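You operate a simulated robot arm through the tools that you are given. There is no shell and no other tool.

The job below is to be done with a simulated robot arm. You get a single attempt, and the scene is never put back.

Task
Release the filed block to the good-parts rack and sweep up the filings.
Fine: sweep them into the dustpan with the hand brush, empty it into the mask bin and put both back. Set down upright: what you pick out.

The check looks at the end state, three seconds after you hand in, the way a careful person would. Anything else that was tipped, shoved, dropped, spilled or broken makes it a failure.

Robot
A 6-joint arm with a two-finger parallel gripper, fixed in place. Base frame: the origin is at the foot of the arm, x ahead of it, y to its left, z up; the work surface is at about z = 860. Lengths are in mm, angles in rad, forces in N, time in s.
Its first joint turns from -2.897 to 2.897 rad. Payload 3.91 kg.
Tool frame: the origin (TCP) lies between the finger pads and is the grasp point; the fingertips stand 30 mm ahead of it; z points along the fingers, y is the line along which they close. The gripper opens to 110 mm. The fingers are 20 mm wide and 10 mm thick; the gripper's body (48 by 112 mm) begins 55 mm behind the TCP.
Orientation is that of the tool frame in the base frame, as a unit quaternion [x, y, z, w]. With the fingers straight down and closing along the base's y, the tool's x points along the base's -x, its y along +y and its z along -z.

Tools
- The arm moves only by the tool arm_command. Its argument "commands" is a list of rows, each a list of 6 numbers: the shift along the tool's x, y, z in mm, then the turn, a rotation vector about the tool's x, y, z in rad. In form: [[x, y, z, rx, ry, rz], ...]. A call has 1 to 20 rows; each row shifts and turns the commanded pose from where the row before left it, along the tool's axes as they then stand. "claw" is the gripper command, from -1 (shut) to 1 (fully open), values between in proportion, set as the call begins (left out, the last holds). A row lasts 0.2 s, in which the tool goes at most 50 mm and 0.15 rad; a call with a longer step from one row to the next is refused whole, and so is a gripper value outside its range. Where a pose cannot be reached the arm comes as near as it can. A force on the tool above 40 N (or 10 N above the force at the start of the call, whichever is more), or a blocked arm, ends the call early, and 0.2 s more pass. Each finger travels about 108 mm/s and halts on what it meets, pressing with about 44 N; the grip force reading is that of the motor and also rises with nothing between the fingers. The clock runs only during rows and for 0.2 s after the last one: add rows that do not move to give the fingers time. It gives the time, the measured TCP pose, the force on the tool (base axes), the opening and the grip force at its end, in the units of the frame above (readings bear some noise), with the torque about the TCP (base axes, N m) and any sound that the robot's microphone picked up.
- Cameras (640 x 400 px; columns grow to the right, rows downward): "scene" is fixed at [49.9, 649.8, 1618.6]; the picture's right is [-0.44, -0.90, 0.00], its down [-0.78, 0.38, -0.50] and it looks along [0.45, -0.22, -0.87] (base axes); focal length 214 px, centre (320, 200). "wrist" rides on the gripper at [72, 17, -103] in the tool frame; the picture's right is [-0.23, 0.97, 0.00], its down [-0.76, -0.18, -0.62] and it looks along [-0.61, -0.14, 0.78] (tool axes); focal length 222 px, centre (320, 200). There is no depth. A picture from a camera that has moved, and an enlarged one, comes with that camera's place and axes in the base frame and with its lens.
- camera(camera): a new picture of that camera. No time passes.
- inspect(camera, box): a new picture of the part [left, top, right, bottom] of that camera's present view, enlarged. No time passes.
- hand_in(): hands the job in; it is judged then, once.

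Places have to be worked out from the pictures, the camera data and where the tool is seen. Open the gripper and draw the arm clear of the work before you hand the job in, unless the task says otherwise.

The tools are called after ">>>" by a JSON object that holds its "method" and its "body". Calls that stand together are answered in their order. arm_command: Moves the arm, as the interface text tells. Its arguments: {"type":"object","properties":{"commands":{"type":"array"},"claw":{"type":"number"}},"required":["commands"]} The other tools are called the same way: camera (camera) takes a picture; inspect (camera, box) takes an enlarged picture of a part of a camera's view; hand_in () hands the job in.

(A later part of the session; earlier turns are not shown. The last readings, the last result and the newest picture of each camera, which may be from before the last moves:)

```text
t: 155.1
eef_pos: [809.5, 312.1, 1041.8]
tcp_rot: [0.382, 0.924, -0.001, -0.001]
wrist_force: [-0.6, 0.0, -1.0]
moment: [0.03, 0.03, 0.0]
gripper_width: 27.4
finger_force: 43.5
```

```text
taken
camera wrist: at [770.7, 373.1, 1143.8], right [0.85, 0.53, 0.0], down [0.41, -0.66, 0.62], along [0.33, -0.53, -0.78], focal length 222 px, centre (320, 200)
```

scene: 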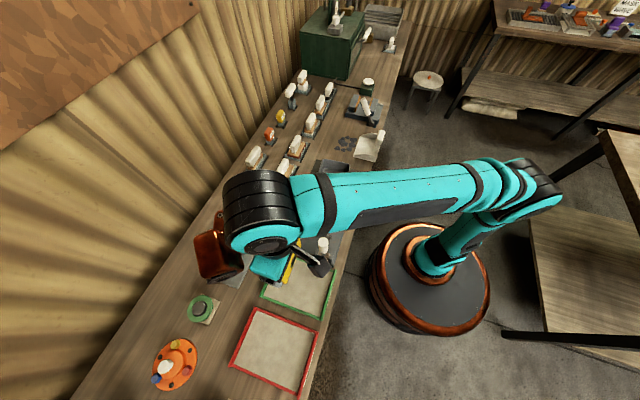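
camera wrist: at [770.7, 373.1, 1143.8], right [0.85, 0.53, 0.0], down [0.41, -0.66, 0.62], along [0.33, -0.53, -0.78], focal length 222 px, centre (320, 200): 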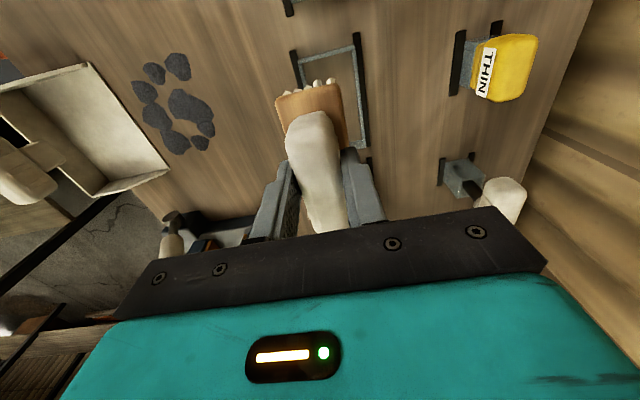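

Aligning over its holder and lowering it back in.

>>> {"method": "arm_command", "body": {"commands": [[-2.9, 17.7, 10, 0, 0, 0], [0, 0, 30, 0, 0, 0], [0, 0, 22, 0, 0, 0], [0, 0, 0, 0, 0, 0]]}}

>>> {"method": "inspect", "body": {"camera": "scene", "box": [284, 95, 332, 135]}}

>>> {"method": "inspect", "body": {"camera": "wrist", "box": [250, 30, 390, 170]}}

```text
t: 156.1
eef_pos: [823.8, 323.3, 976.0]
tcp_rot: [0.382, 0.924, 0.0, -0.001]
wrist_force: [0.4, 0.1, -1.4]
moment: [0.0, 0.02, -0.01]
gripper_width: 27.7
finger_force: 44.0
```

```text
10.00 times, centred on (308, 115) of scene
camera zoom: at [49.9, 649.8, 1618.6], right [-0.44, -0.9, 0.0], down [-0.78, 0.38, -0.5], along [0.45, -0.22, -0.87], focal length 2145 px, centre (440, 1050)
```

zoom: 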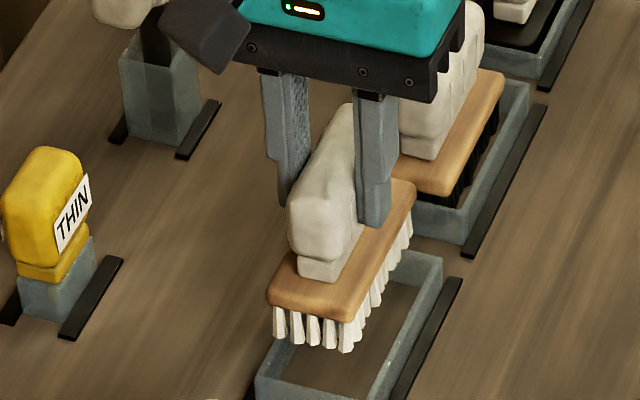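

```text
2.86 times, centred on (320, 100) of wrist
camera zoom: at [785.1, 385.9, 1078.7], right [0.85, 0.53, 0.0], down [0.41, -0.66, 0.62], along [0.33, -0.53, -0.78], focal length 635 px, centre (320, 486)
```

zoom: 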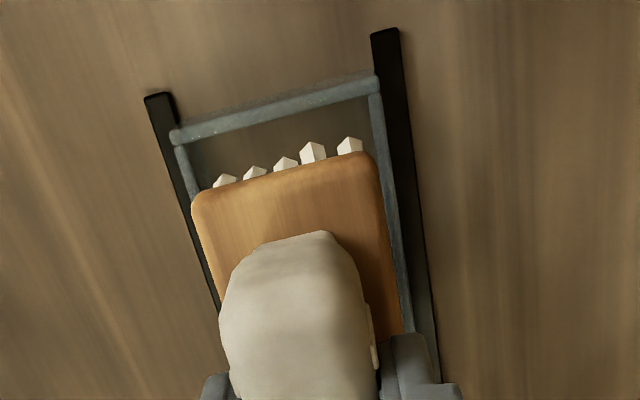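

Alignment matches what worked before. Lowering and releasing.

>>> {"method": "arm_command", "body": {"commands": [[0, 0, 12, 0, 0, 0], [0, 0, 12, 0, 0, 0], [0, 0, 8, 0, 0, 0], [0, 0, 4, 0, 0, 0], [0, 0, 1.5, 0, 0, 0], [0, 0, 1, 0, 0, 0], [0, 0, 0, 0, 0, 0]]}}

>>> {"method": "arm_command", "body": {"commands": [[0, 0, 0, 0, 0, 0], [0, 0, 0, 0, 0, 0], [0, 0, 0, 0, 0, 0]], "claw": 0.1}}

>>> {"method": "arm_command", "body": {"commands": [[0, 0, -15, 0, 0, 0], [0, 0, -30, 0, 0, 0], [0, 0, -40, 0, 0, 0], [0, 0, -45, 0, 0, 0], [0, 0, -45, 0, 0, 0], [45, 0, -20, 0, 0, 0], [45, 0, 0, 0, 0, 0], [45, 0, 0, 0, 0, 0], [45, 0, 0, 0, 0, 0], [45, 0, 0, 0, 0, 0], [45, 0, 0, 0, 0, 0], [0, 0, 0, 0, 0, 0]], "claw": 1}}

>>> {"method": "camera", "body": {"camera": "wrist"}}

>>> {"method": "camera", "body": {"camera": "scene"}}

```text
t: 157.7
eef_pos: [827.4, 322.3, 937.4]
tcp_rot: [0.382, 0.924, -0.001, 0.001]
wrist_force: [-0.1, 0.8, -1.4]
moment: [-0.03, -0.02, 0.01]
gripper_width: 27.8
finger_force: 44.5
```

```text
t: 158.5
eef_pos: [827.3, 322.6, 938.2]
tcp_rot: [0.382, 0.924, 0.0, 0.0]
wrist_force: [1.0, -0.2, -1.2]
moment: [0.03, 0.02, 0.0]
gripper_width: 60.5
finger_force: 0.0
```

```text
t: 161.1
eef_pos: [635.7, 514.3, 1131.1]
tcp_rot: [0.382, 0.924, -0.001, 0.0]
wrist_force: [-0.1, 0.2, -0.5]
moment: [-0.02, -0.02, 0.01]
gripper_width: 109.9
finger_force: 0.0
```

```text
taken
camera wrist: at [596.6, 575.9, 1233.8], right [0.85, 0.53, 0.0], down [0.41, -0.66, 0.62], along [0.33, -0.53, -0.78], focal length 222 px, centre (320, 200)
```

wrist: 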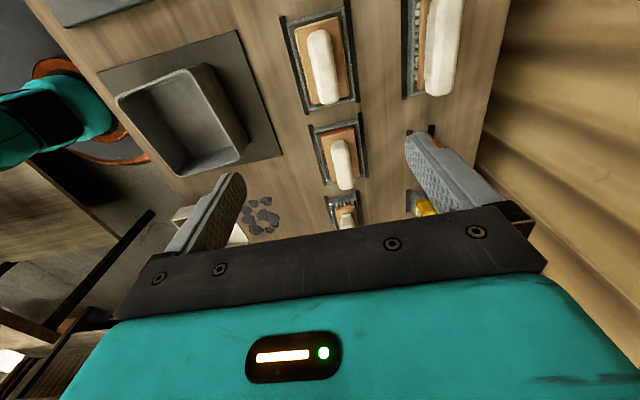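

```text
taken
```

scene: 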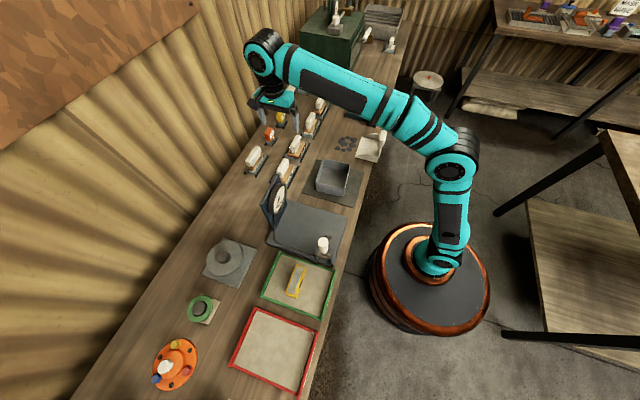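

Both brushes are back. Zooming in on the long rear brush.

>>> {"method": "inspect", "body": {"camera": "wrist", "box": [390, 0, 490, 110]}}

>>> {"method": "inspect", "body": {"camera": "scene", "box": [240, 140, 272, 180]}}

>>> {"method": "inspect", "body": {"camera": "scene", "box": [250, 230, 350, 330]}}

>>> {"method": "inspect", "body": {"camera": "scene", "box": [300, 75, 400, 165]}}

```text
3.64 times, centred on (440, 55) of wrist
camera zoom: at [596.6, 575.9, 1233.8], right [0.85, 0.53, 0.0], down [0.41, -0.66, 0.62], along [0.33, -0.53, -0.78], focal length 808 px, centre (-116, 727)
```

zoom: 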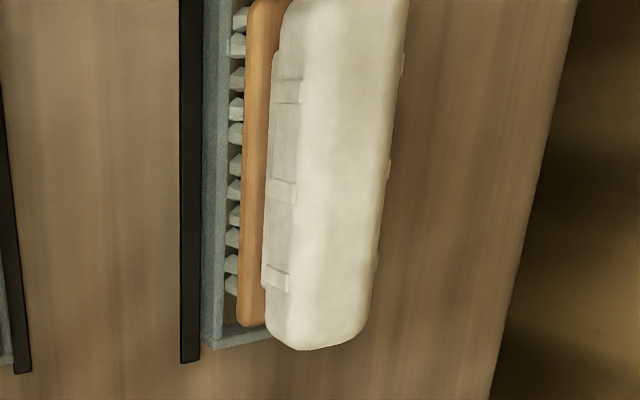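

```text
10.00 times, centred on (256, 160) of scene
camera zoom: at [49.9, 649.8, 1618.6], right [-0.44, -0.9, 0.0], down [-0.78, 0.38, -0.5], along [0.45, -0.22, -0.87], focal length 2145 px, centre (960, 600)
```

zoom: 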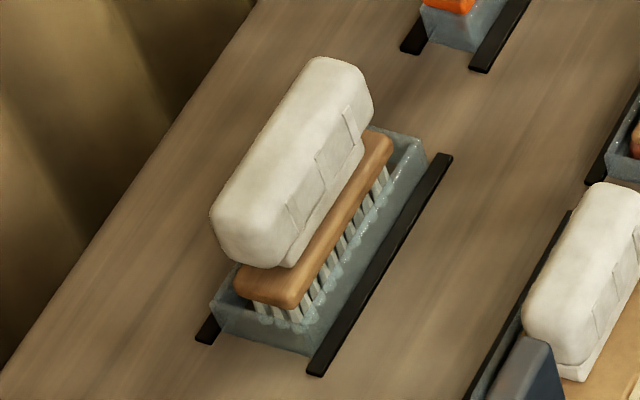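

```text
4.00 times, centred on (300, 280) of scene
camera zoom: at [49.9, 649.8, 1618.6], right [-0.44, -0.9, 0.0], down [-0.78, 0.38, -0.5], along [0.45, -0.22, -0.87], focal length 858 px, centre (400, -120)
```

zoom: 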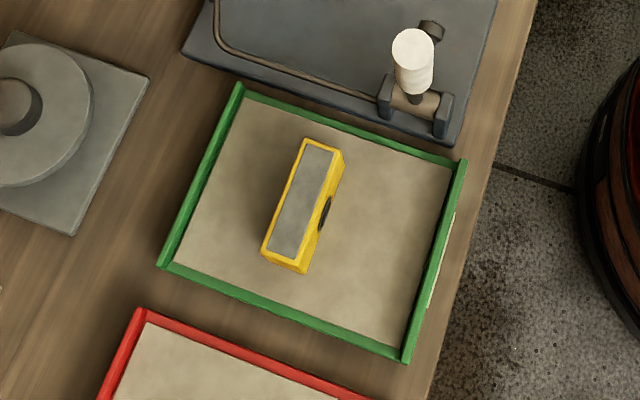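

```text
4.44 times, centred on (350, 120) of scene
camera zoom: at [49.9, 649.8, 1618.6], right [-0.44, -0.9, 0.0], down [-0.78, 0.38, -0.5], along [0.45, -0.22, -0.87], focal length 953 px, centre (187, 556)
```

zoom: 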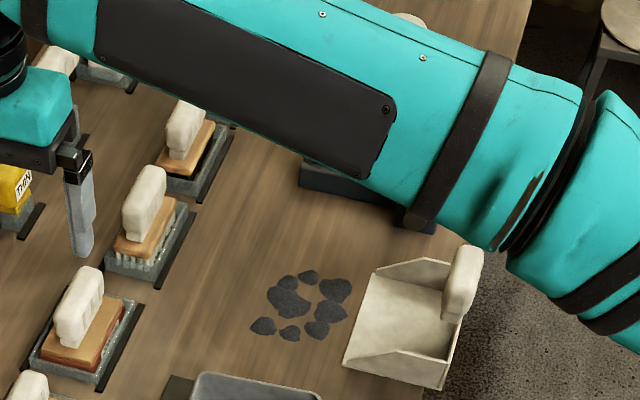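

The long narrow brush has cream bristles and is about 120 mm long, matching the dustpan mouth and the pile width — that's the proper hand brush. I'll approach it (s≈71, d≈965, near the reach limit) at a lower height.

>>> {"method": "arm_command", "body": {"commands": [[4, 25, 30, 0, 0, 0], [4, 30, 40, 0, 0, 0], [4, 30, 40, 0, 0, 0], [0, 0, 0, 0, 0, 0]]}}

>>> {"method": "camera", "body": {"camera": "wrist"}}

>>> {"method": "inspect", "body": {"camera": "wrist", "box": [280, 0, 420, 180]}}

>>> {"method": "inspect", "body": {"camera": "scene", "box": [230, 125, 300, 185]}}

```text
refused: row 2 steps farther than a row can; nothing moved
```

```text
taken
camera wrist: at [596.6, 575.9, 1233.8], right [0.85, 0.53, 0.0], down [0.41, -0.66, 0.62], along [0.33, -0.53, -0.78], focal length 222 px, centre (320, 200)
```

wrist: 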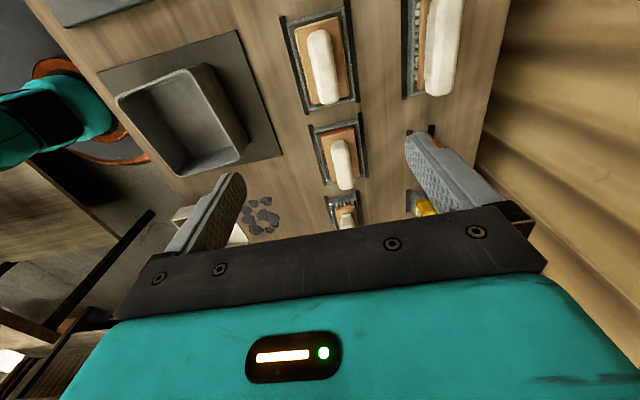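

```text
2.22 times, centred on (350, 90) of wrist
camera zoom: at [596.6, 575.9, 1233.8], right [0.85, 0.53, 0.0], down [0.41, -0.66, 0.62], along [0.33, -0.53, -0.78], focal length 494 px, centre (253, 444)
```

zoom: 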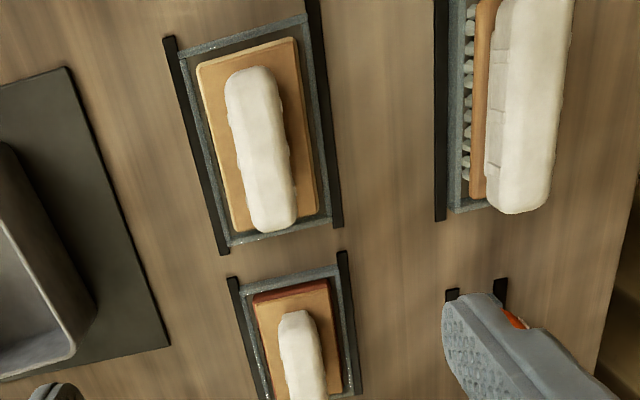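

```text
6.67 times, centred on (265, 155) of scene
camera zoom: at [49.9, 649.8, 1618.6], right [-0.44, -0.9, 0.0], down [-0.78, 0.38, -0.5], along [0.45, -0.22, -0.87], focal length 1430 px, centre (687, 500)
```

zoom: 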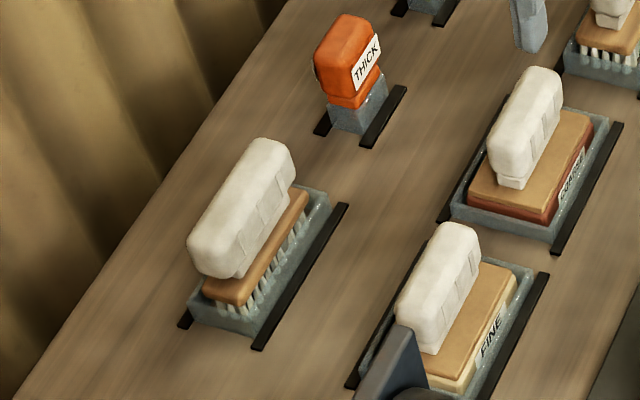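

A row was slightly too long. Retrying with smaller steps, staying a bit to one side to view the brush well.

>>> {"method": "arm_command", "body": {"commands": [[15, 15, 25, 0, 0, 0], [15, 25, 30, 0, 0, 0], [15, 25, 30, 0, 0, 0], [10, 25, 25, 0, 0, 0], [0, 0, 0, 0, 0, 0]]}}

>>> {"method": "camera", "body": {"camera": "wrist"}}

>>> {"method": "inspect", "body": {"camera": "wrist", "box": [270, 0, 430, 180]}}

>>> {"method": "inspect", "body": {"camera": "scene", "box": [230, 125, 300, 185]}}

```text
t: 162.3
eef_pos: [661.6, 619.5, 1025.5]
tcp_rot: [0.382, 0.924, -0.001, 0.0]
wrist_force: [0.8, -0.1, 0.8]
moment: [0.03, 0.01, 0.0]
gripper_width: 110.1
finger_force: 0.1
```

```text
taken
camera wrist: at [621.6, 681.8, 1127.9], right [0.85, 0.53, 0.0], down [0.41, -0.66, 0.62], along [0.33, -0.53, -0.78], focal length 222 px, centre (320, 200)
```

wrist: 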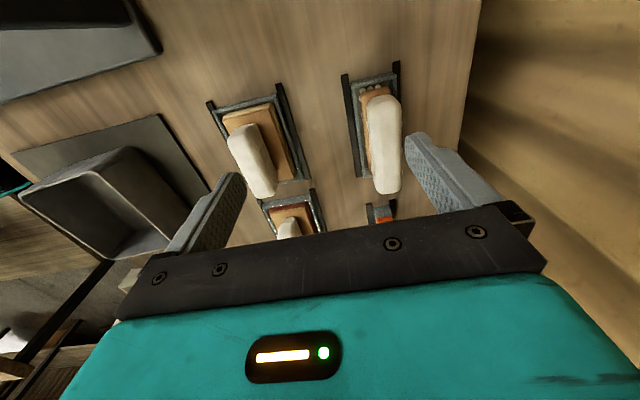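

```text
2.22 times, centred on (350, 90) of wrist
camera zoom: at [621.6, 681.8, 1127.9], right [0.85, 0.53, 0.0], down [0.41, -0.66, 0.62], along [0.33, -0.53, -0.78], focal length 494 px, centre (253, 444)
```

zoom: 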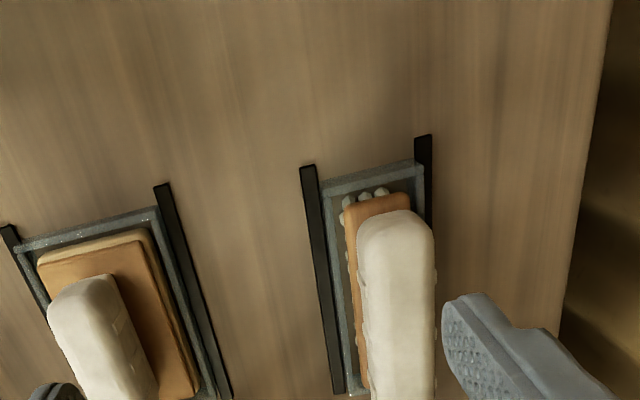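

```text
6.67 times, centred on (265, 155) of scene
camera zoom: at [49.9, 649.8, 1618.6], right [-0.44, -0.9, 0.0], down [-0.78, 0.38, -0.5], along [0.45, -0.22, -0.87], focal length 1430 px, centre (687, 500)
```

zoom: 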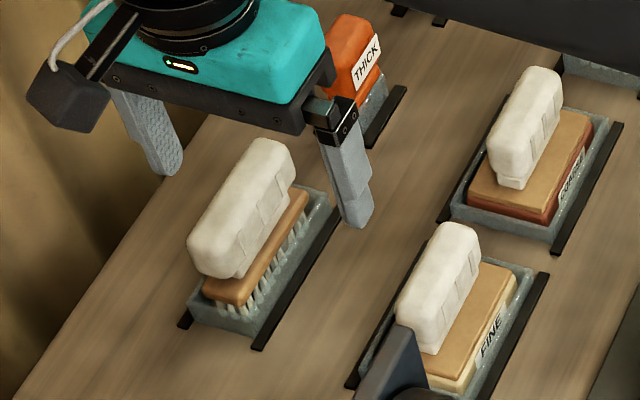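

The hand brush handle is at s≈13–115, d≈962, top z≈938. Moving over it with a narrowed opening, descending to just above.

>>> {"method": "arm_command", "body": {"commands": [[-17, 25, 10, 0, 0, 0], [-17, 25, 15, 0, 0, 0], [0, 6, 15, 0, 0, 0], [0, 0, 10, 0, 0, 0], [0, 0, 0, 0, 0, 0]], "claw": 0.27}}

>>> {"method": "camera", "body": {"camera": "wrist"}}

>>> {"method": "inspect", "body": {"camera": "scene", "box": [230, 125, 300, 185]}}

```text
t: 163.5
eef_pos: [725.9, 634.0, 972.1]
tcp_rot: [0.383, 0.924, 0.002, 0.0]
wrist_force: [-0.1, -0.9, -0.2]
moment: [0.02, -0.01, 0.01]
gripper_width: 69.9
finger_force: 0.0
```

```text
taken
camera wrist: at [685.6, 695.7, 1075.4], right [0.85, 0.53, 0.0], down [0.41, -0.66, 0.62], along [0.33, -0.53, -0.78], focal length 222 px, centre (320, 200)
```

wrist: 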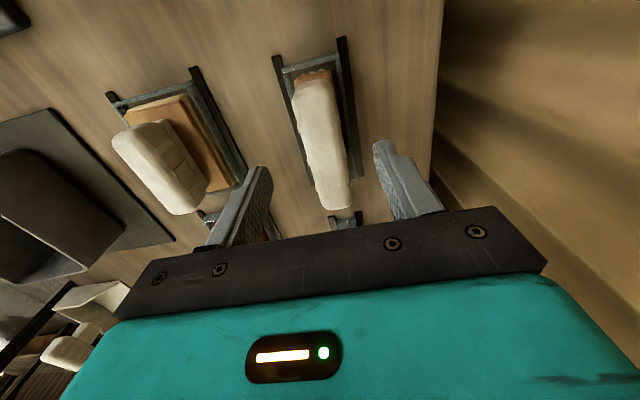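

```text
6.67 times, centred on (265, 155) of scene
camera zoom: at [49.9, 649.8, 1618.6], right [-0.44, -0.9, 0.0], down [-0.78, 0.38, -0.5], along [0.45, -0.22, -0.87], focal length 1430 px, centre (687, 500)
```

zoom: 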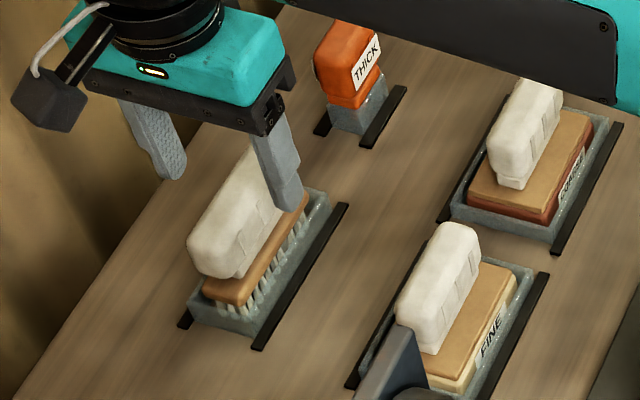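

Reached without issue and centred. Descending to grip height.

>>> {"method": "arm_command", "body": {"commands": [[0, 0, 12, 0, 0, 0], [0, 0, 10, 0, 0, 0], [0, 0, 8, 0, 0, 0], [0, 0, 4, 0, 0, 0], [0, 0, 0, 0, 0, 0]]}}

>>> {"method": "camera", "body": {"camera": "wrist"}}

>>> {"method": "inspect", "body": {"camera": "scene", "box": [230, 135, 290, 185]}}

```text
t: 164.7
eef_pos: [724.5, 631.0, 940.3]
tcp_rot: [0.382, 0.924, -0.001, -0.001]
wrist_force: [-0.4, 0.6, 0.2]
moment: [0.0, 0.0, 0.03]
gripper_width: 70.0
finger_force: 0.0
```

```text
taken
camera wrist: at [685.1, 693.5, 1042.6], right [0.85, 0.53, 0.0], down [0.41, -0.66, 0.62], along [0.33, -0.53, -0.78], focal length 222 px, centre (320, 200)
```

wrist: 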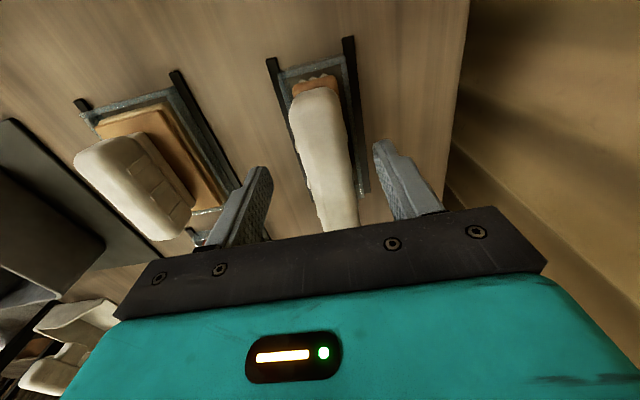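

```text
8.00 times, centred on (260, 160) of scene
camera zoom: at [49.9, 649.8, 1618.6], right [-0.44, -0.9, 0.0], down [-0.78, 0.38, -0.5], along [0.45, -0.22, -0.87], focal length 1716 px, centre (800, 520)
```

zoom: 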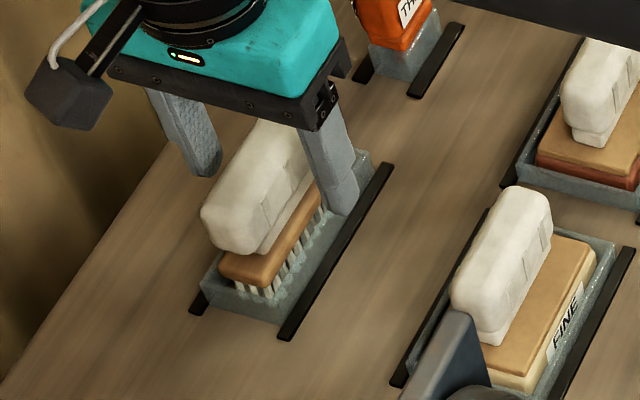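

Small shift of 3 mm outward and closing on the handle.

>>> {"method": "arm_command", "body": {"commands": [[0, 3, 1, 0, 0, 0], [0, 0, 0, 0, 0, 0]]}}

>>> {"method": "arm_command", "body": {"commands": [[0, 0, 0, 0, 0, 0], [0, 0, 0, 0, 0, 0], [0, 0, 0, 0, 0, 0]], "claw": -1}}

>>> {"method": "inspect", "body": {"camera": "scene", "box": [230, 135, 290, 185]}}

```text
t: 165.3
eef_pos: [727.7, 635.1, 940.4]
tcp_rot: [0.382, 0.924, -0.001, -0.001]
wrist_force: [-0.7, -0.7, 0.6]
moment: [0.0, 0.0, 0.02]
gripper_width: 69.7
finger_force: 0.0
```

```text
t: 166.1
eef_pos: [726.4, 634.7, 939.4]
tcp_rot: [0.382, 0.924, 0.0, 0.0]
wrist_force: [1.4, 2.9, 2.5]
moment: [0.22, -0.2, 0.01]
gripper_width: 28.0
finger_force: 44.4
```

```text
8.00 times, centred on (260, 160) of scene
camera zoom: at [49.9, 649.8, 1618.6], right [-0.44, -0.9, 0.0], down [-0.78, 0.38, -0.5], along [0.45, -0.22, -0.87], focal length 1716 px, centre (800, 520)
```

zoom: 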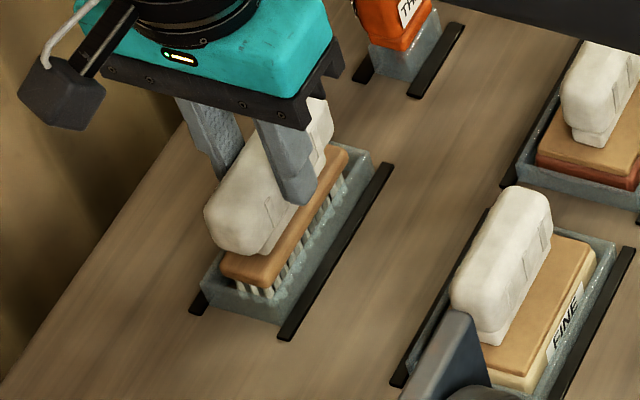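

Gripped (28 mm); return pose noted as s≈65, d≈962.5, z≈939.5. Lifting it out.

>>> {"method": "arm_command", "body": {"commands": [[0, 0, -5, 0, 0, 0], [0, 0, -10, 0, 0, 0], [0, 0, -15, 0, 0, 0], [0, 0, -20, 0, 0, 0], [0, 0, -20, 0, 0, 0], [0, 0, -20, 0, 0, 0], [0, 0, 0, 0, 0, 0]]}}

>>> {"method": "camera", "body": {"camera": "wrist"}}

>>> {"method": "inspect", "body": {"camera": "scene", "box": [230, 125, 290, 175]}}

```text
t: 167.7
eef_pos: [725.2, 636.2, 1030.6]
tcp_rot: [0.382, 0.924, -0.002, 0.0]
wrist_force: [0.0, -0.4, -1.9]
moment: [0.0, -0.01, 0.02]
gripper_width: 27.4
finger_force: 44.3
```

```text
taken
camera wrist: at [685.6, 697.3, 1131.9], right [0.85, 0.53, 0.0], down [0.41, -0.66, 0.62], along [0.33, -0.53, -0.78], focal length 222 px, centre (320, 200)
```

wrist: 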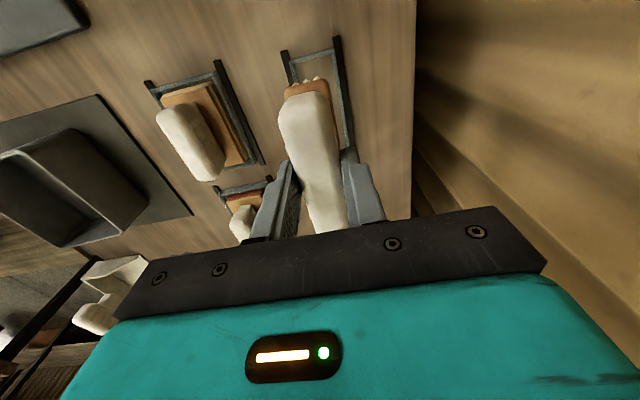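

```text
8.00 times, centred on (260, 150) of scene
camera zoom: at [49.9, 649.8, 1618.6], right [-0.44, -0.9, 0.0], down [-0.78, 0.38, -0.5], along [0.45, -0.22, -0.87], focal length 1716 px, centre (800, 600)
```

zoom: 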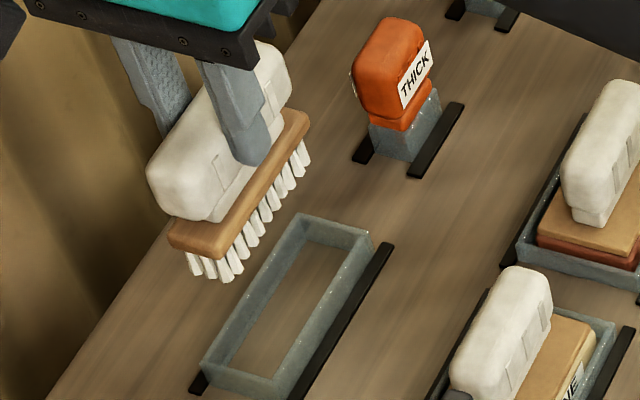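

Brush out: long with cream bristles. Carrying it inward over the front row, then along to behind the filings.

>>> {"method": "arm_command", "body": {"commands": [[0, -25, -15, 0, 0, 0], [0, -35, -15, 0, 0, 0], [0, -40, -5, 0, 0, 0], [0, -40, 0, 0, 0, 0], [0, -40, 0, 0, 0, 0], [0, -40, 0, 0, 0, 0], [0, -28, 0, 0, 0, 0], [-40, 0, 0, 0, 0, 0], [-45, 0, 0, 0, 0, 0], [-45, 0, 0, 0, 0, 0], [-45, 0, 0, 0, 0, 0], [-45, 0, 0, 0, 0, 0], [-40, 0, 0, 0, 0, 0], [0, 0, 0, 0, 0, 0]]}}

>>> {"method": "arm_command", "body": {"commands": [[0, 0, 40, 0, 0, 0], [0, 0, 40, 0, 0, 0], [0, 0, 30, 0, 0, 0], [0, 0, 8, 0, 0, 0], [0, 0, 0, 0, 0, 0]]}}

>>> {"method": "camera", "body": {"camera": "wrist"}}

>>> {"method": "inspect", "body": {"camera": "scene", "box": [310, 90, 406, 170]}}

```text
t: 170.7
eef_pos: [734.7, 271.4, 1062.6]
tcp_rot: [0.382, 0.924, 0.0, 0.0]
wrist_force: [1.1, 0.2, -2.8]
moment: [-0.03, 0.0, 0.01]
gripper_width: 27.5
finger_force: 43.8
```

```text
t: 171.9
eef_pos: [735.0, 273.0, 944.4]
tcp_rot: [0.381, 0.924, -0.001, 0.0]
wrist_force: [0.7, 0.1, -2.4]
moment: [-0.01, -0.05, 0.02]
gripper_width: 27.6
finger_force: 43.7
```

```text
taken
camera wrist: at [695.0, 334.2, 1046.8], right [0.85, 0.53, 0.0], down [0.41, -0.66, 0.62], along [0.33, -0.53, -0.78], focal length 222 px, centre (320, 200)
```

wrist: 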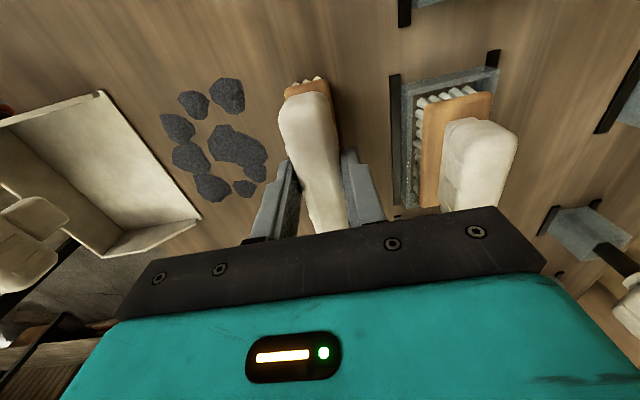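

```text
5.00 times, centred on (358, 130) of scene
camera zoom: at [49.9, 649.8, 1618.6], right [-0.44, -0.9, 0.0], down [-0.78, 0.38, -0.5], along [0.45, -0.22, -0.87], focal length 1072 px, centre (130, 550)
```

zoom: 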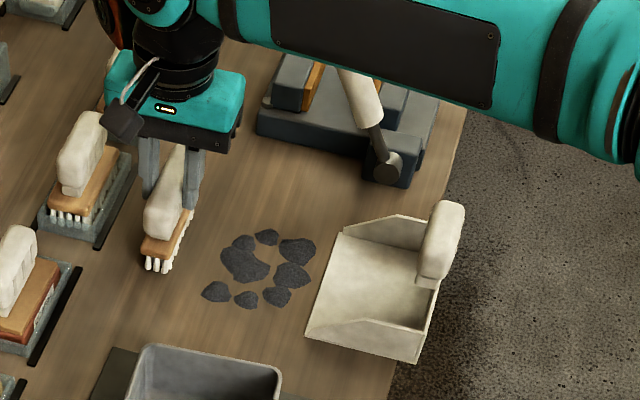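

Positioned centrally behind the pile. Lowering to light contact.

>>> {"method": "arm_command", "body": {"commands": [[0, 0, 3, 0, 0, 0], [0, 0, 1, 0, 0, 0], [0, 0, 0, 0, 0, 0]]}}

>>> {"method": "arm_command", "body": {"commands": [[0, 0, 0.8, 0, 0, 0], [0, 0, 0, 0, 0, 0]]}}

```text
t: 172.7
eef_pos: [735.1, 274.7, 940.4]
tcp_rot: [0.382, 0.924, 0.0, 0.0]
wrist_force: [0.6, 0.2, -2.1]
moment: [0.01, -0.01, -0.01]
gripper_width: 27.7
finger_force: 44.1
```

```text
t: 173.3
eef_pos: [735.3, 274.7, 939.9]
tcp_rot: [0.382, 0.924, -0.001, 0.0]
wrist_force: [0.6, 0.2, -2.0]
moment: [-0.01, -0.01, 0.03]
gripper_width: 27.3
finger_force: 43.9
```

>>> {"method": "arm_command", "body": {"commands": [[0, 0, 0.8, 0, 0, 0], [0, 0, 0.5, 0, 0, 0], [0, 0, 0, 0, 0, 0]]}}

```text
t: 174.1
eef_pos: [735.6, 275.0, 941.0]
tcp_rot: [0.382, 0.924, 0.0, 0.0]
wrist_force: [3.2, -1.4, 12.3]
moment: [-0.12, 0.04, 0.03]
gripper_width: 27.8
finger_force: 44.0
```

Contact at about 14 N. Easing slightly and starting the stroke, then checking the filings.

>>> {"method": "arm_command", "body": {"commands": [[0, -4, -0.2, 0, 0, 0], [0, -8, 0, 0, 0, 0], [0, -8, 0, 0, 0, 0], [0, -8, 0, 0, 0, 0], [0, -8, 0, 0, 0, 0], [0, -8, 0, 0, 0, 0], [0, -8, 0, 0, 0, 0], [0, -8, 0, 0, 0, 0], [0, 0, 0, 0, 0, 0]]}}

>>> {"method": "inspect", "body": {"camera": "scene", "box": [310, 90, 406, 170]}}

>>> {"method": "camera", "body": {"camera": "wrist"}}

```text
t: 176.1
eef_pos: [692.8, 233.7, 939.3]
tcp_rot: [0.382, 0.924, 0.0, -0.001]
wrist_force: [8.7, 12.3, 22.9]
moment: [0.5, -0.65, 0.03]
gripper_width: 27.5
finger_force: 43.9
```

```text
5.00 times, centred on (358, 130) of scene
camera zoom: at [49.9, 649.8, 1618.6], right [-0.44, -0.9, 0.0], down [-0.78, 0.38, -0.5], along [0.45, -0.22, -0.87], focal length 1072 px, centre (130, 550)
```

zoom: 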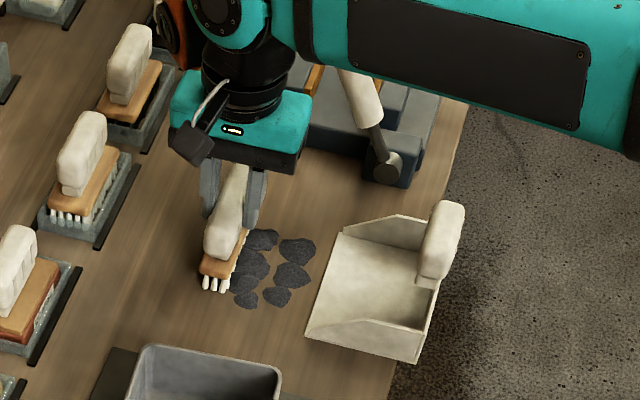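

```text
taken
camera wrist: at [652.5, 294.2, 1042.3], right [0.85, 0.53, 0.0], down [0.41, -0.66, 0.62], along [0.33, -0.53, -0.78], focal length 222 px, centre (320, 200)
```

wrist: 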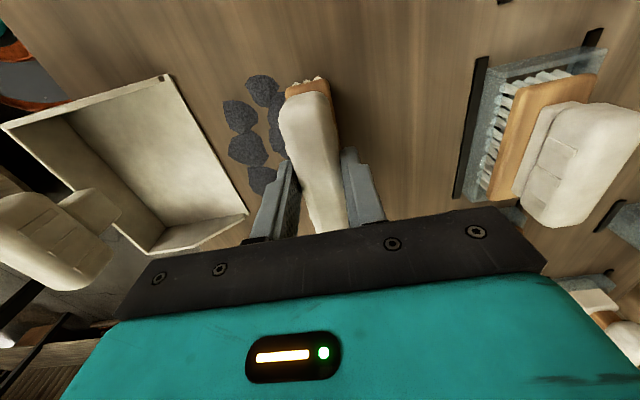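

It works — the far filings have been pushed ahead of this brush, so it's the hand brush. Continuing the stroke toward the pan with slightly less pressure.

>>> {"method": "arm_command", "body": {"commands": [[0, -4, -0.3, 0, 0, 0], [0, -8, 0, 0, 0, 0], [0, -8, -0.1, 0, 0, 0], [0, -8, 0, 0, 0, 0], [0, -8, -0.1, 0, 0, 0], [0, -8, 0, 0, 0, 0], [0, -8, 0, 0, 0, 0], [0, 0, 0, 0, 0, 0]]}}

>>> {"method": "inspect", "body": {"camera": "scene", "box": [310, 90, 406, 170]}}

>>> {"method": "camera", "body": {"camera": "wrist"}}

```text
t: 177.9
eef_pos: [655.6, 195.5, 939.8]
tcp_rot: [0.383, 0.924, -0.001, 0.0]
wrist_force: [8.9, 8.2, 19.6]
moment: [0.5, -0.48, 0.03]
gripper_width: 27.6
finger_force: 43.9
```

```text
5.00 times, centred on (358, 130) of scene
camera zoom: at [49.9, 649.8, 1618.6], right [-0.44, -0.9, 0.0], down [-0.78, 0.38, -0.5], along [0.45, -0.22, -0.87], focal length 1072 px, centre (130, 550)
```

zoom: 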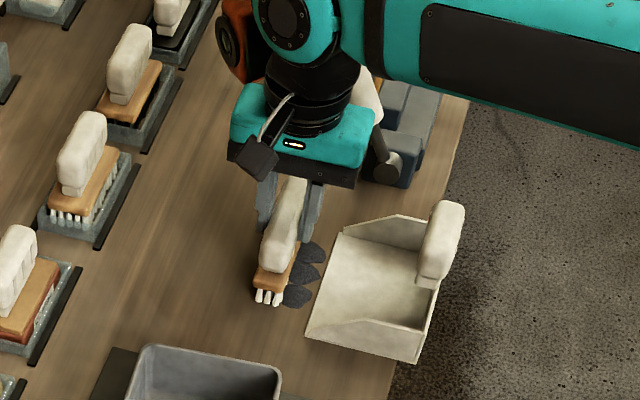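

```text
taken
camera wrist: at [615.6, 257.3, 1042.3], right [0.85, 0.53, 0.0], down [0.41, -0.66, 0.62], along [0.33, -0.53, -0.78], focal length 222 px, centre (320, 200)
```

wrist: 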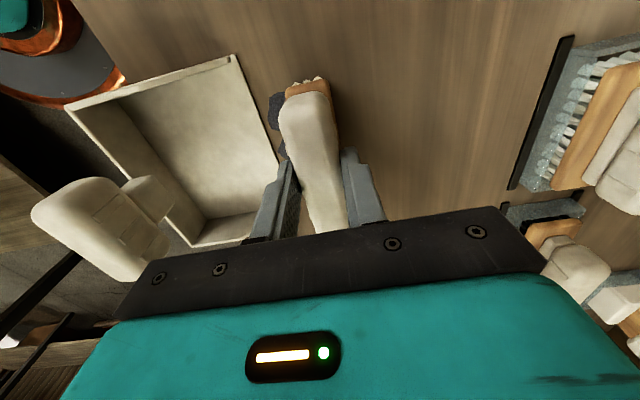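

All filings are riding ahead of the brush. Approaching the pan lip.

>>> {"method": "arm_command", "body": {"commands": [[0, -6, -0.2, 0, 0, 0], [0, -7, 0, 0, 0, 0], [0, -7, 0, 0, 0, 0], [0, 0, 0, 0, 0, 0]]}}

>>> {"method": "inspect", "body": {"camera": "scene", "box": [335, 110, 399, 164]}}

>>> {"method": "inspect", "body": {"camera": "wrist", "box": [220, 50, 350, 180]}}

```text
t: 178.9
eef_pos: [641.0, 181.2, 940.8]
tcp_rot: [0.381, 0.924, -0.001, -0.001]
wrist_force: [3.5, 4.9, 10.8]
moment: [0.25, -0.16, 0.07]
gripper_width: 27.4
finger_force: 43.9
```

```text
7.41 times, centred on (367, 137) of scene
camera zoom: at [49.9, 649.8, 1618.6], right [-0.44, -0.9, 0.0], down [-0.78, 0.38, -0.5], along [0.45, -0.22, -0.87], focal length 1589 px, centre (-28, 667)
```

zoom: 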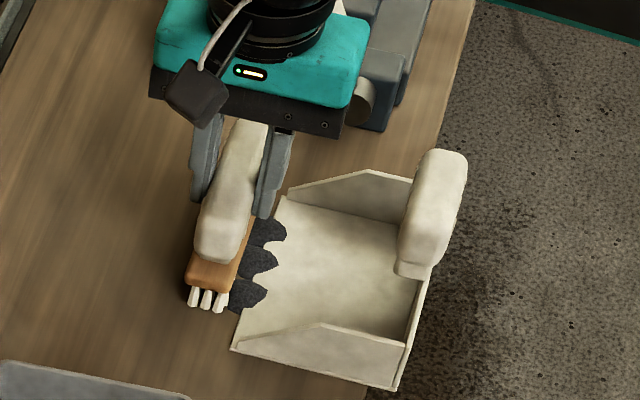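

```text
3.08 times, centred on (285, 115) of wrist
camera zoom: at [602.1, 243.0, 1042.3], right [0.85, 0.53, 0.0], down [0.41, -0.66, 0.62], along [0.33, -0.53, -0.78], focal length 684 px, centre (428, 462)
```

zoom: 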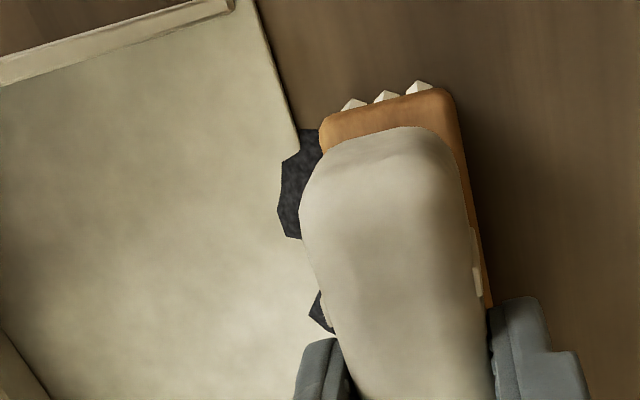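

The filings are crossing onto the pan floor. Raising just over the lip height and pushing them deep into the pan.

>>> {"method": "arm_command", "body": {"commands": [[0, -2, -2.5, 0, 0, 0], [0, -2, -2.5, 0, 0, 0], [0, -8, 0, 0, 0, 0], [0, -8, 0, 0, 0, 0], [0, -8, 0, 0, 0, 0], [0, -8, 0, 0, 0, 0], [0, 0, 0, 0, 0, 0]]}}

>>> {"method": "inspect", "body": {"camera": "scene", "box": [335, 110, 399, 164]}}

>>> {"method": "camera", "body": {"camera": "wrist"}}

```text
t: 180.5
eef_pos: [616.3, 155.3, 945.5]
tcp_rot: [0.382, 0.924, -0.001, 0.0]
wrist_force: [0.8, -0.2, -2.3]
moment: [0.04, 0.02, 0.0]
gripper_width: 27.1
finger_force: 43.9
```

```text
7.41 times, centred on (367, 137) of scene
camera zoom: at [49.9, 649.8, 1618.6], right [-0.44, -0.9, 0.0], down [-0.78, 0.38, -0.5], along [0.45, -0.22, -0.87], focal length 1589 px, centre (-28, 667)
```

zoom: 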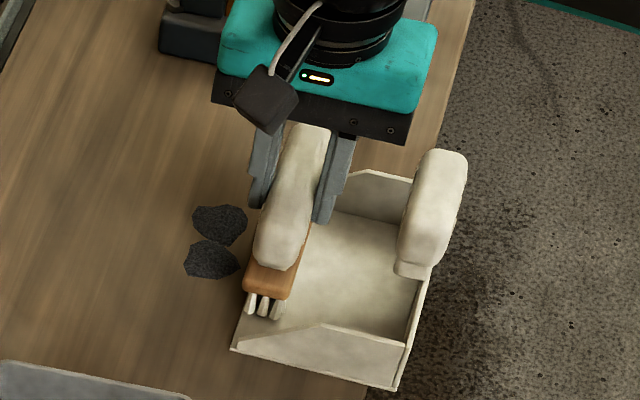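

```text
taken
camera wrist: at [577.5, 217.0, 1047.9], right [0.85, 0.53, 0.0], down [0.41, -0.66, 0.62], along [0.33, -0.53, -0.78], focal length 222 px, centre (320, 200)
```

wrist: 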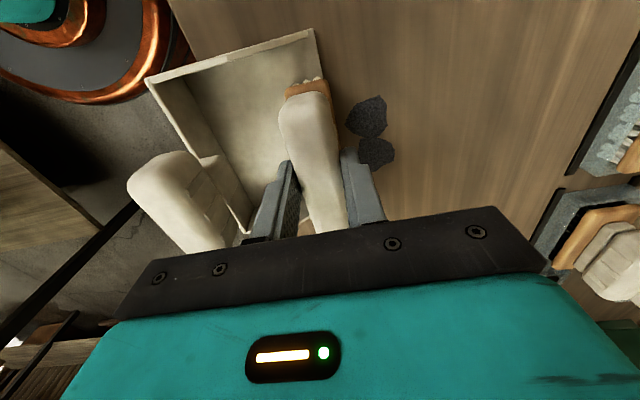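

Most are in; two patches were left behind when I lifted. I'll lift, go back behind them, and check the pan meanwhile.

>>> {"method": "arm_command", "body": {"commands": [[0, 0, -30, 0, 0, 0], [0, 0, -30, 0, 0, 0], [0, 35, 0, 0, 0, 0], [0, 40, 0, 0, 0, 0], [0, 40, 0, 0, 0, 0], [0, 0, 0, 0, 0, 0]]}}

>>> {"method": "inspect", "body": {"camera": "scene", "box": [335, 110, 399, 164]}}

>>> {"method": "camera", "body": {"camera": "wrist"}}

```text
t: 181.9
eef_pos: [697.1, 234.6, 1006.0]
tcp_rot: [0.382, 0.924, -0.001, -0.001]
wrist_force: [-0.5, -0.3, -2.3]
moment: [-0.02, 0.03, -0.03]
gripper_width: 27.3
finger_force: 43.5
```

```text
7.41 times, centred on (367, 137) of scene
camera zoom: at [49.9, 649.8, 1618.6], right [-0.44, -0.9, 0.0], down [-0.78, 0.38, -0.5], along [0.45, -0.22, -0.87], focal length 1589 px, centre (-28, 667)
```

zoom: 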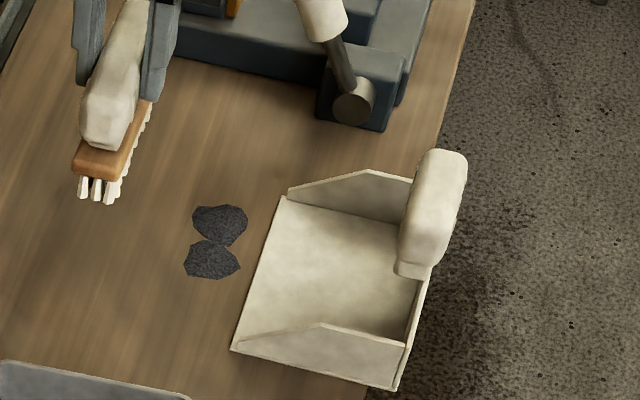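

```text
taken
camera wrist: at [657.5, 297.3, 1109.0], right [0.85, 0.53, 0.0], down [0.41, -0.66, 0.62], along [0.33, -0.53, -0.78], focal length 222 px, centre (320, 200)
```

wrist: 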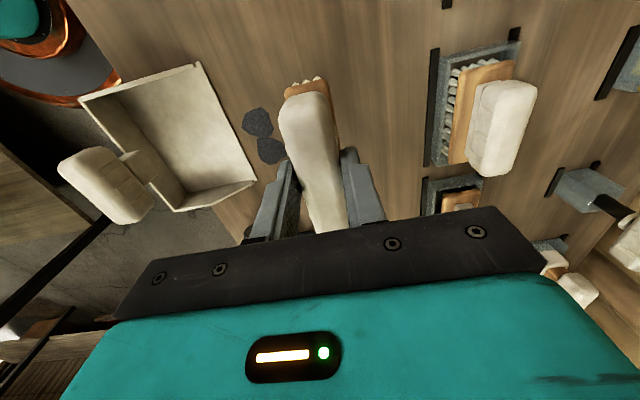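

The pan looks empty at this zoom; I'll check its interior closely and locate the two remaining patches.

>>> {"method": "inspect", "body": {"camera": "scene", "box": [350, 126, 390, 164]}}

>>> {"method": "inspect", "body": {"camera": "wrist", "box": [60, 50, 280, 220]}}

```text
10.53 times, centred on (370, 145) of scene
camera zoom: at [49.9, 649.8, 1618.6], right [-0.44, -0.9, 0.0], down [-0.78, 0.38, -0.5], along [0.45, -0.22, -0.87], focal length 2258 px, centre (-206, 779)
```

zoom: 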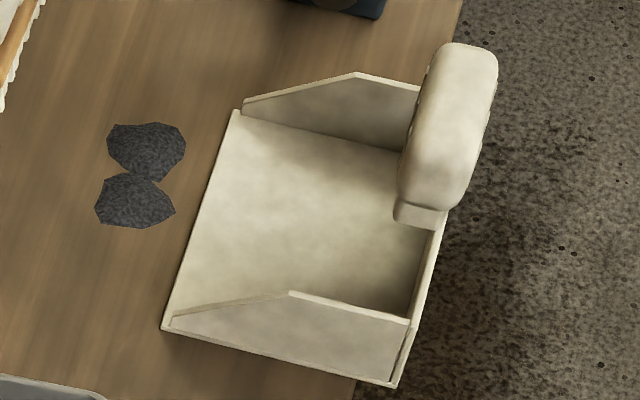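

```text
2.35 times, centred on (170, 135) of wrist
camera zoom: at [657.5, 297.3, 1109.0], right [0.85, 0.53, 0.0], down [0.41, -0.66, 0.62], along [0.33, -0.53, -0.78], focal length 523 px, centre (673, 353)
```

zoom: 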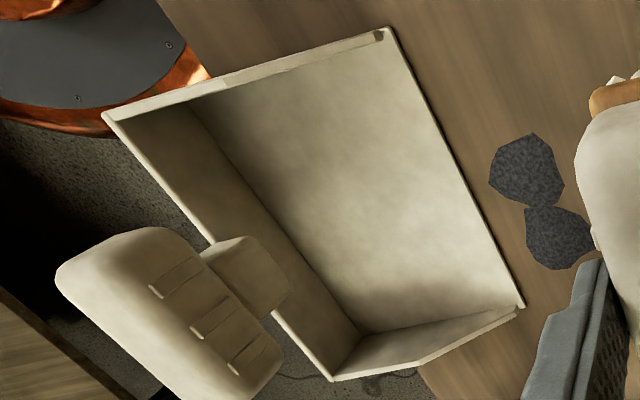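

The captured filings vanished from the bench; two patches remain at s≈328 and 360, d≈590. I'll re-centre at s≈336 and sweep those in, holding contact right up to the lip.

>>> {"method": "arm_command", "body": {"commands": [[-9, 0, 20, 0, 0, 0], [0, 0, 30, 0, 0, 0], [0, 0, 13, 0, 0, 0], [0, 0, 2, 0, 0, 0], [0, 0, 0, 0, 0, 0]]}}

>>> {"method": "arm_command", "body": {"commands": [[0, 0, 0.8, 0, 0, 0], [0, 0, 0.5, 0, 0, 0], [0, 0, 0, 0, 0, 0]]}}

```text
t: 183.1
eef_pos: [704.2, 230.0, 940.7]
tcp_rot: [0.382, 0.924, 0.0, -0.001]
wrist_force: [-0.2, 0.2, -2.4]
moment: [0.0, 0.03, -0.03]
gripper_width: 27.2
finger_force: 43.8
```

```text
t: 183.9
eef_pos: [704.2, 230.3, 939.2]
tcp_rot: [0.382, 0.924, 0.001, -0.001]
wrist_force: [0.9, 0.3, 4.6]
moment: [0.0, 0.0, -0.01]
gripper_width: 27.7
finger_force: 44.4
```

>>> {"method": "arm_command", "body": {"commands": [[0, -8, 0, 0, 0, 0], [0, -8, 0, 0, 0, 0], [0, -8, 0, 0, 0, 0], [0, -8, 0, 0, 0, 0], [0, -8, 0, 0, 0, 0], [0, -8, 0, 0, 0, 0], [0, -8, 0, 0, 0, 0], [0, -8, 0, 0, 0, 0], [0, -8, 0, 0, 0, 0], [0, -8, 0, 0, 0, 0], [0, 0, 0, 0, 0, 0]]}}

>>> {"method": "inspect", "body": {"camera": "scene", "box": [335, 110, 399, 164]}}

>>> {"method": "inspect", "body": {"camera": "wrist", "box": [220, 50, 350, 180]}}

```text
t: 184.8
eef_pos: [684.2, 210.0, 939.9]
tcp_rot: [0.383, 0.924, 0.001, 0.001]
wrist_force: [0.6, 3.6, 4.5]
moment: [0.32, 0.27, -0.08]
gripper_width: 27.1
finger_force: 43.8
stopped in row 4: the force on the tool passed its limit at 43 N (the readings are from after the stop); the commanded pose is now the measured one
```

```text
7.41 times, centred on (367, 137) of scene
camera zoom: at [49.9, 649.8, 1618.6], right [-0.44, -0.9, 0.0], down [-0.78, 0.38, -0.5], along [0.45, -0.22, -0.87], focal length 1589 px, centre (-28, 667)
```

zoom: 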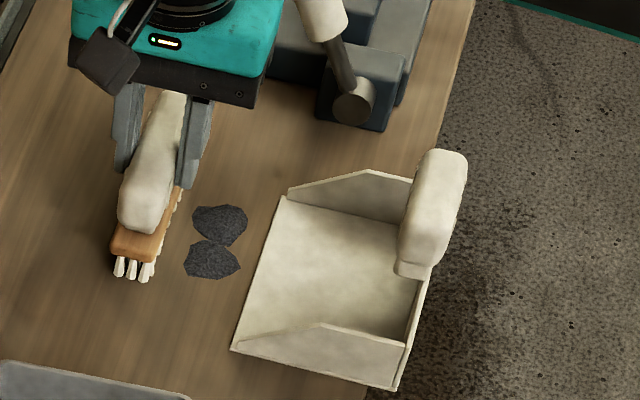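

```text
3.08 times, centred on (285, 115) of wrist
camera zoom: at [644.4, 272.4, 1042.4], right [0.85, 0.53, 0.0], down [0.41, -0.66, 0.62], along [0.33, -0.53, -0.78], focal length 684 px, centre (428, 462)
```

zoom: 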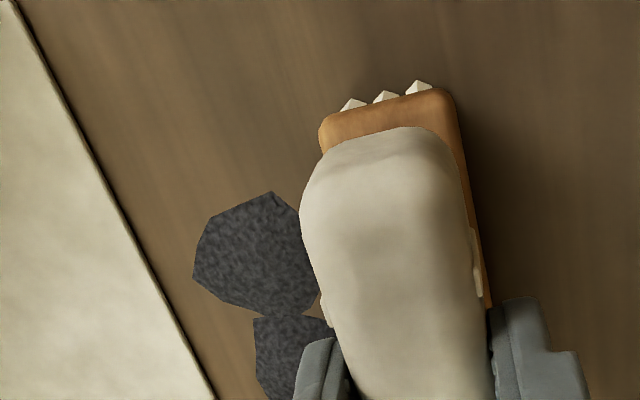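

Stopped by a friction peak; easing 0.3 mm and continuing.

>>> {"method": "arm_command", "body": {"commands": [[0, -6, -0.3, 0.002, 0.001, 0], [0, -7, 0, 0, 0, 0], [0, -7, 0, 0, 0, 0], [0, -7, 0, 0, 0, 0], [0, -7, 0, 0, 0, 0], [0, -7, 0, 0, 0, 0], [0, -7, 0, 0, 0, 0], [0, 0, 0, 0, 0, 0]]}}

>>> {"method": "inspect", "body": {"camera": "scene", "box": [335, 110, 399, 164]}}

>>> {"method": "inspect", "body": {"camera": "wrist", "box": [220, 50, 350, 180]}}

```text
t: 186.7
eef_pos: [650.9, 175.8, 939.7]
tcp_rot: [0.382, 0.924, 0.001, 0.0]
wrist_force: [0.1, -0.1, -2.0]
moment: [0.02, 0.02, -0.01]
gripper_width: 27.5
finger_force: 43.8
```

```text
7.41 times, centred on (367, 137) of scene
camera zoom: at [49.9, 649.8, 1618.6], right [-0.44, -0.9, 0.0], down [-0.78, 0.38, -0.5], along [0.45, -0.22, -0.87], focal length 1589 px, centre (-28, 667)
```

zoom: 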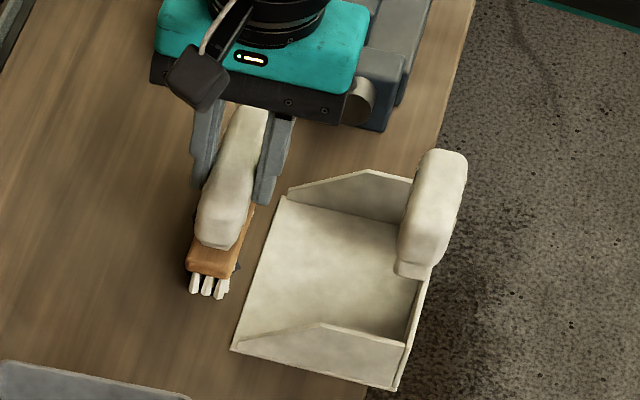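

```text
3.08 times, centred on (285, 115) of wrist
camera zoom: at [611.4, 236.9, 1042.8], right [0.85, 0.53, 0.0], down [0.41, -0.66, 0.62], along [0.33, -0.53, -0.78], focal length 684 px, centre (428, 462)
```

zoom: 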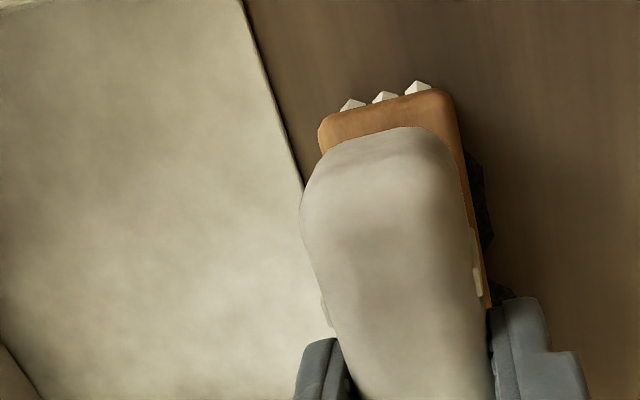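

Contact was lost and the brush slid over the patches. Going back behind them and re-establishing contact.

>>> {"method": "arm_command", "body": {"commands": [[0, 0, -25, 0, 0, 0], [0, 30, 0, 0, 0, 0], [0, 30, 0, 0, 0, 0], [0, 0, 22, 0, 0, 0], [0, 0, 3, 0, 0, 0], [0, 0, 0, 0, 0, 0]]}}

>>> {"method": "arm_command", "body": {"commands": [[0, 0, 0.4, 0, 0, 0], [0, 0, 0.3, 0, 0, 0], [0, 0, 0, 0, 0, 0]]}}

```text
t: 188.1
eef_pos: [692.1, 221.1, 940.0]
tcp_rot: [0.382, 0.924, 0.001, 0.0]
wrist_force: [-0.1, 0.3, 0.7]
moment: [-0.19, -0.14, -0.02]
gripper_width: 27.5
finger_force: 43.7
```

```text
t: 188.8
eef_pos: [693.4, 220.2, 939.9]
tcp_rot: [0.382, 0.924, 0.001, 0.001]
wrist_force: [-2.2, -0.9, 14.6]
moment: [-0.29, 0.24, 0.0]
gripper_width: 27.4
finger_force: 44.7
```

>>> {"method": "arm_command", "body": {"commands": [[0, -5, -0.1, 0, 0, 0], [0, -6, 0, 0, 0, 0], [0, -6, -0.05, 0, 0, 0], [0, -6, 0, 0, 0, 0], [0, -6, -0.05, 0, 0, 0], [0, 0, 0, 0, 0, 0]]}}

```text
t: 189.8
eef_pos: [678.8, 207.3, 940.0]
tcp_rot: [0.383, 0.924, 0.003, 0.002]
wrist_force: [0.9, 2.9, 1.9]
moment: [0.22, -0.06, 0.0]
gripper_width: 27.5
finger_force: 43.8
stopped in row 4: the force on the tool passed its limit at 41 N (the readings are from after the stop); the commanded pose is now the measured one
```

Correcting the small tilt that keeps building pressure, then continuing.

>>> {"method": "arm_command", "body": {"commands": [[0, -4, 0, 0.006, 0.001, 0], [0, -6, -0.05, 0, 0, 0], [0, -6, -0.05, 0, 0, 0], [0, -6, -0.05, 0, 0, 0], [0, 0, 0, 0, 0, 0]]}}

>>> {"method": "inspect", "body": {"camera": "scene", "box": [335, 110, 399, 164]}}

```text
t: 191.0
eef_pos: [663.4, 192.7, 939.7]
tcp_rot: [0.382, 0.924, -0.001, 0.0]
wrist_force: [0.8, 0.9, 5.5]
moment: [-0.03, -0.17, 0.04]
gripper_width: 27.9
finger_force: 43.9
```

```text
7.41 times, centred on (367, 137) of scene
camera zoom: at [49.9, 649.8, 1618.6], right [-0.44, -0.9, 0.0], down [-0.78, 0.38, -0.5], along [0.45, -0.22, -0.87], focal length 1589 px, centre (-28, 667)
```

zoom: 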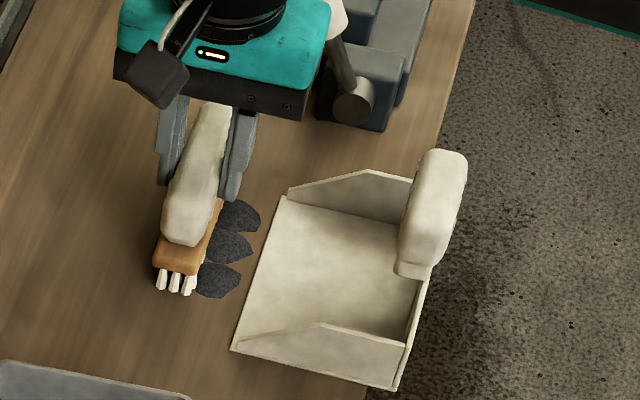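

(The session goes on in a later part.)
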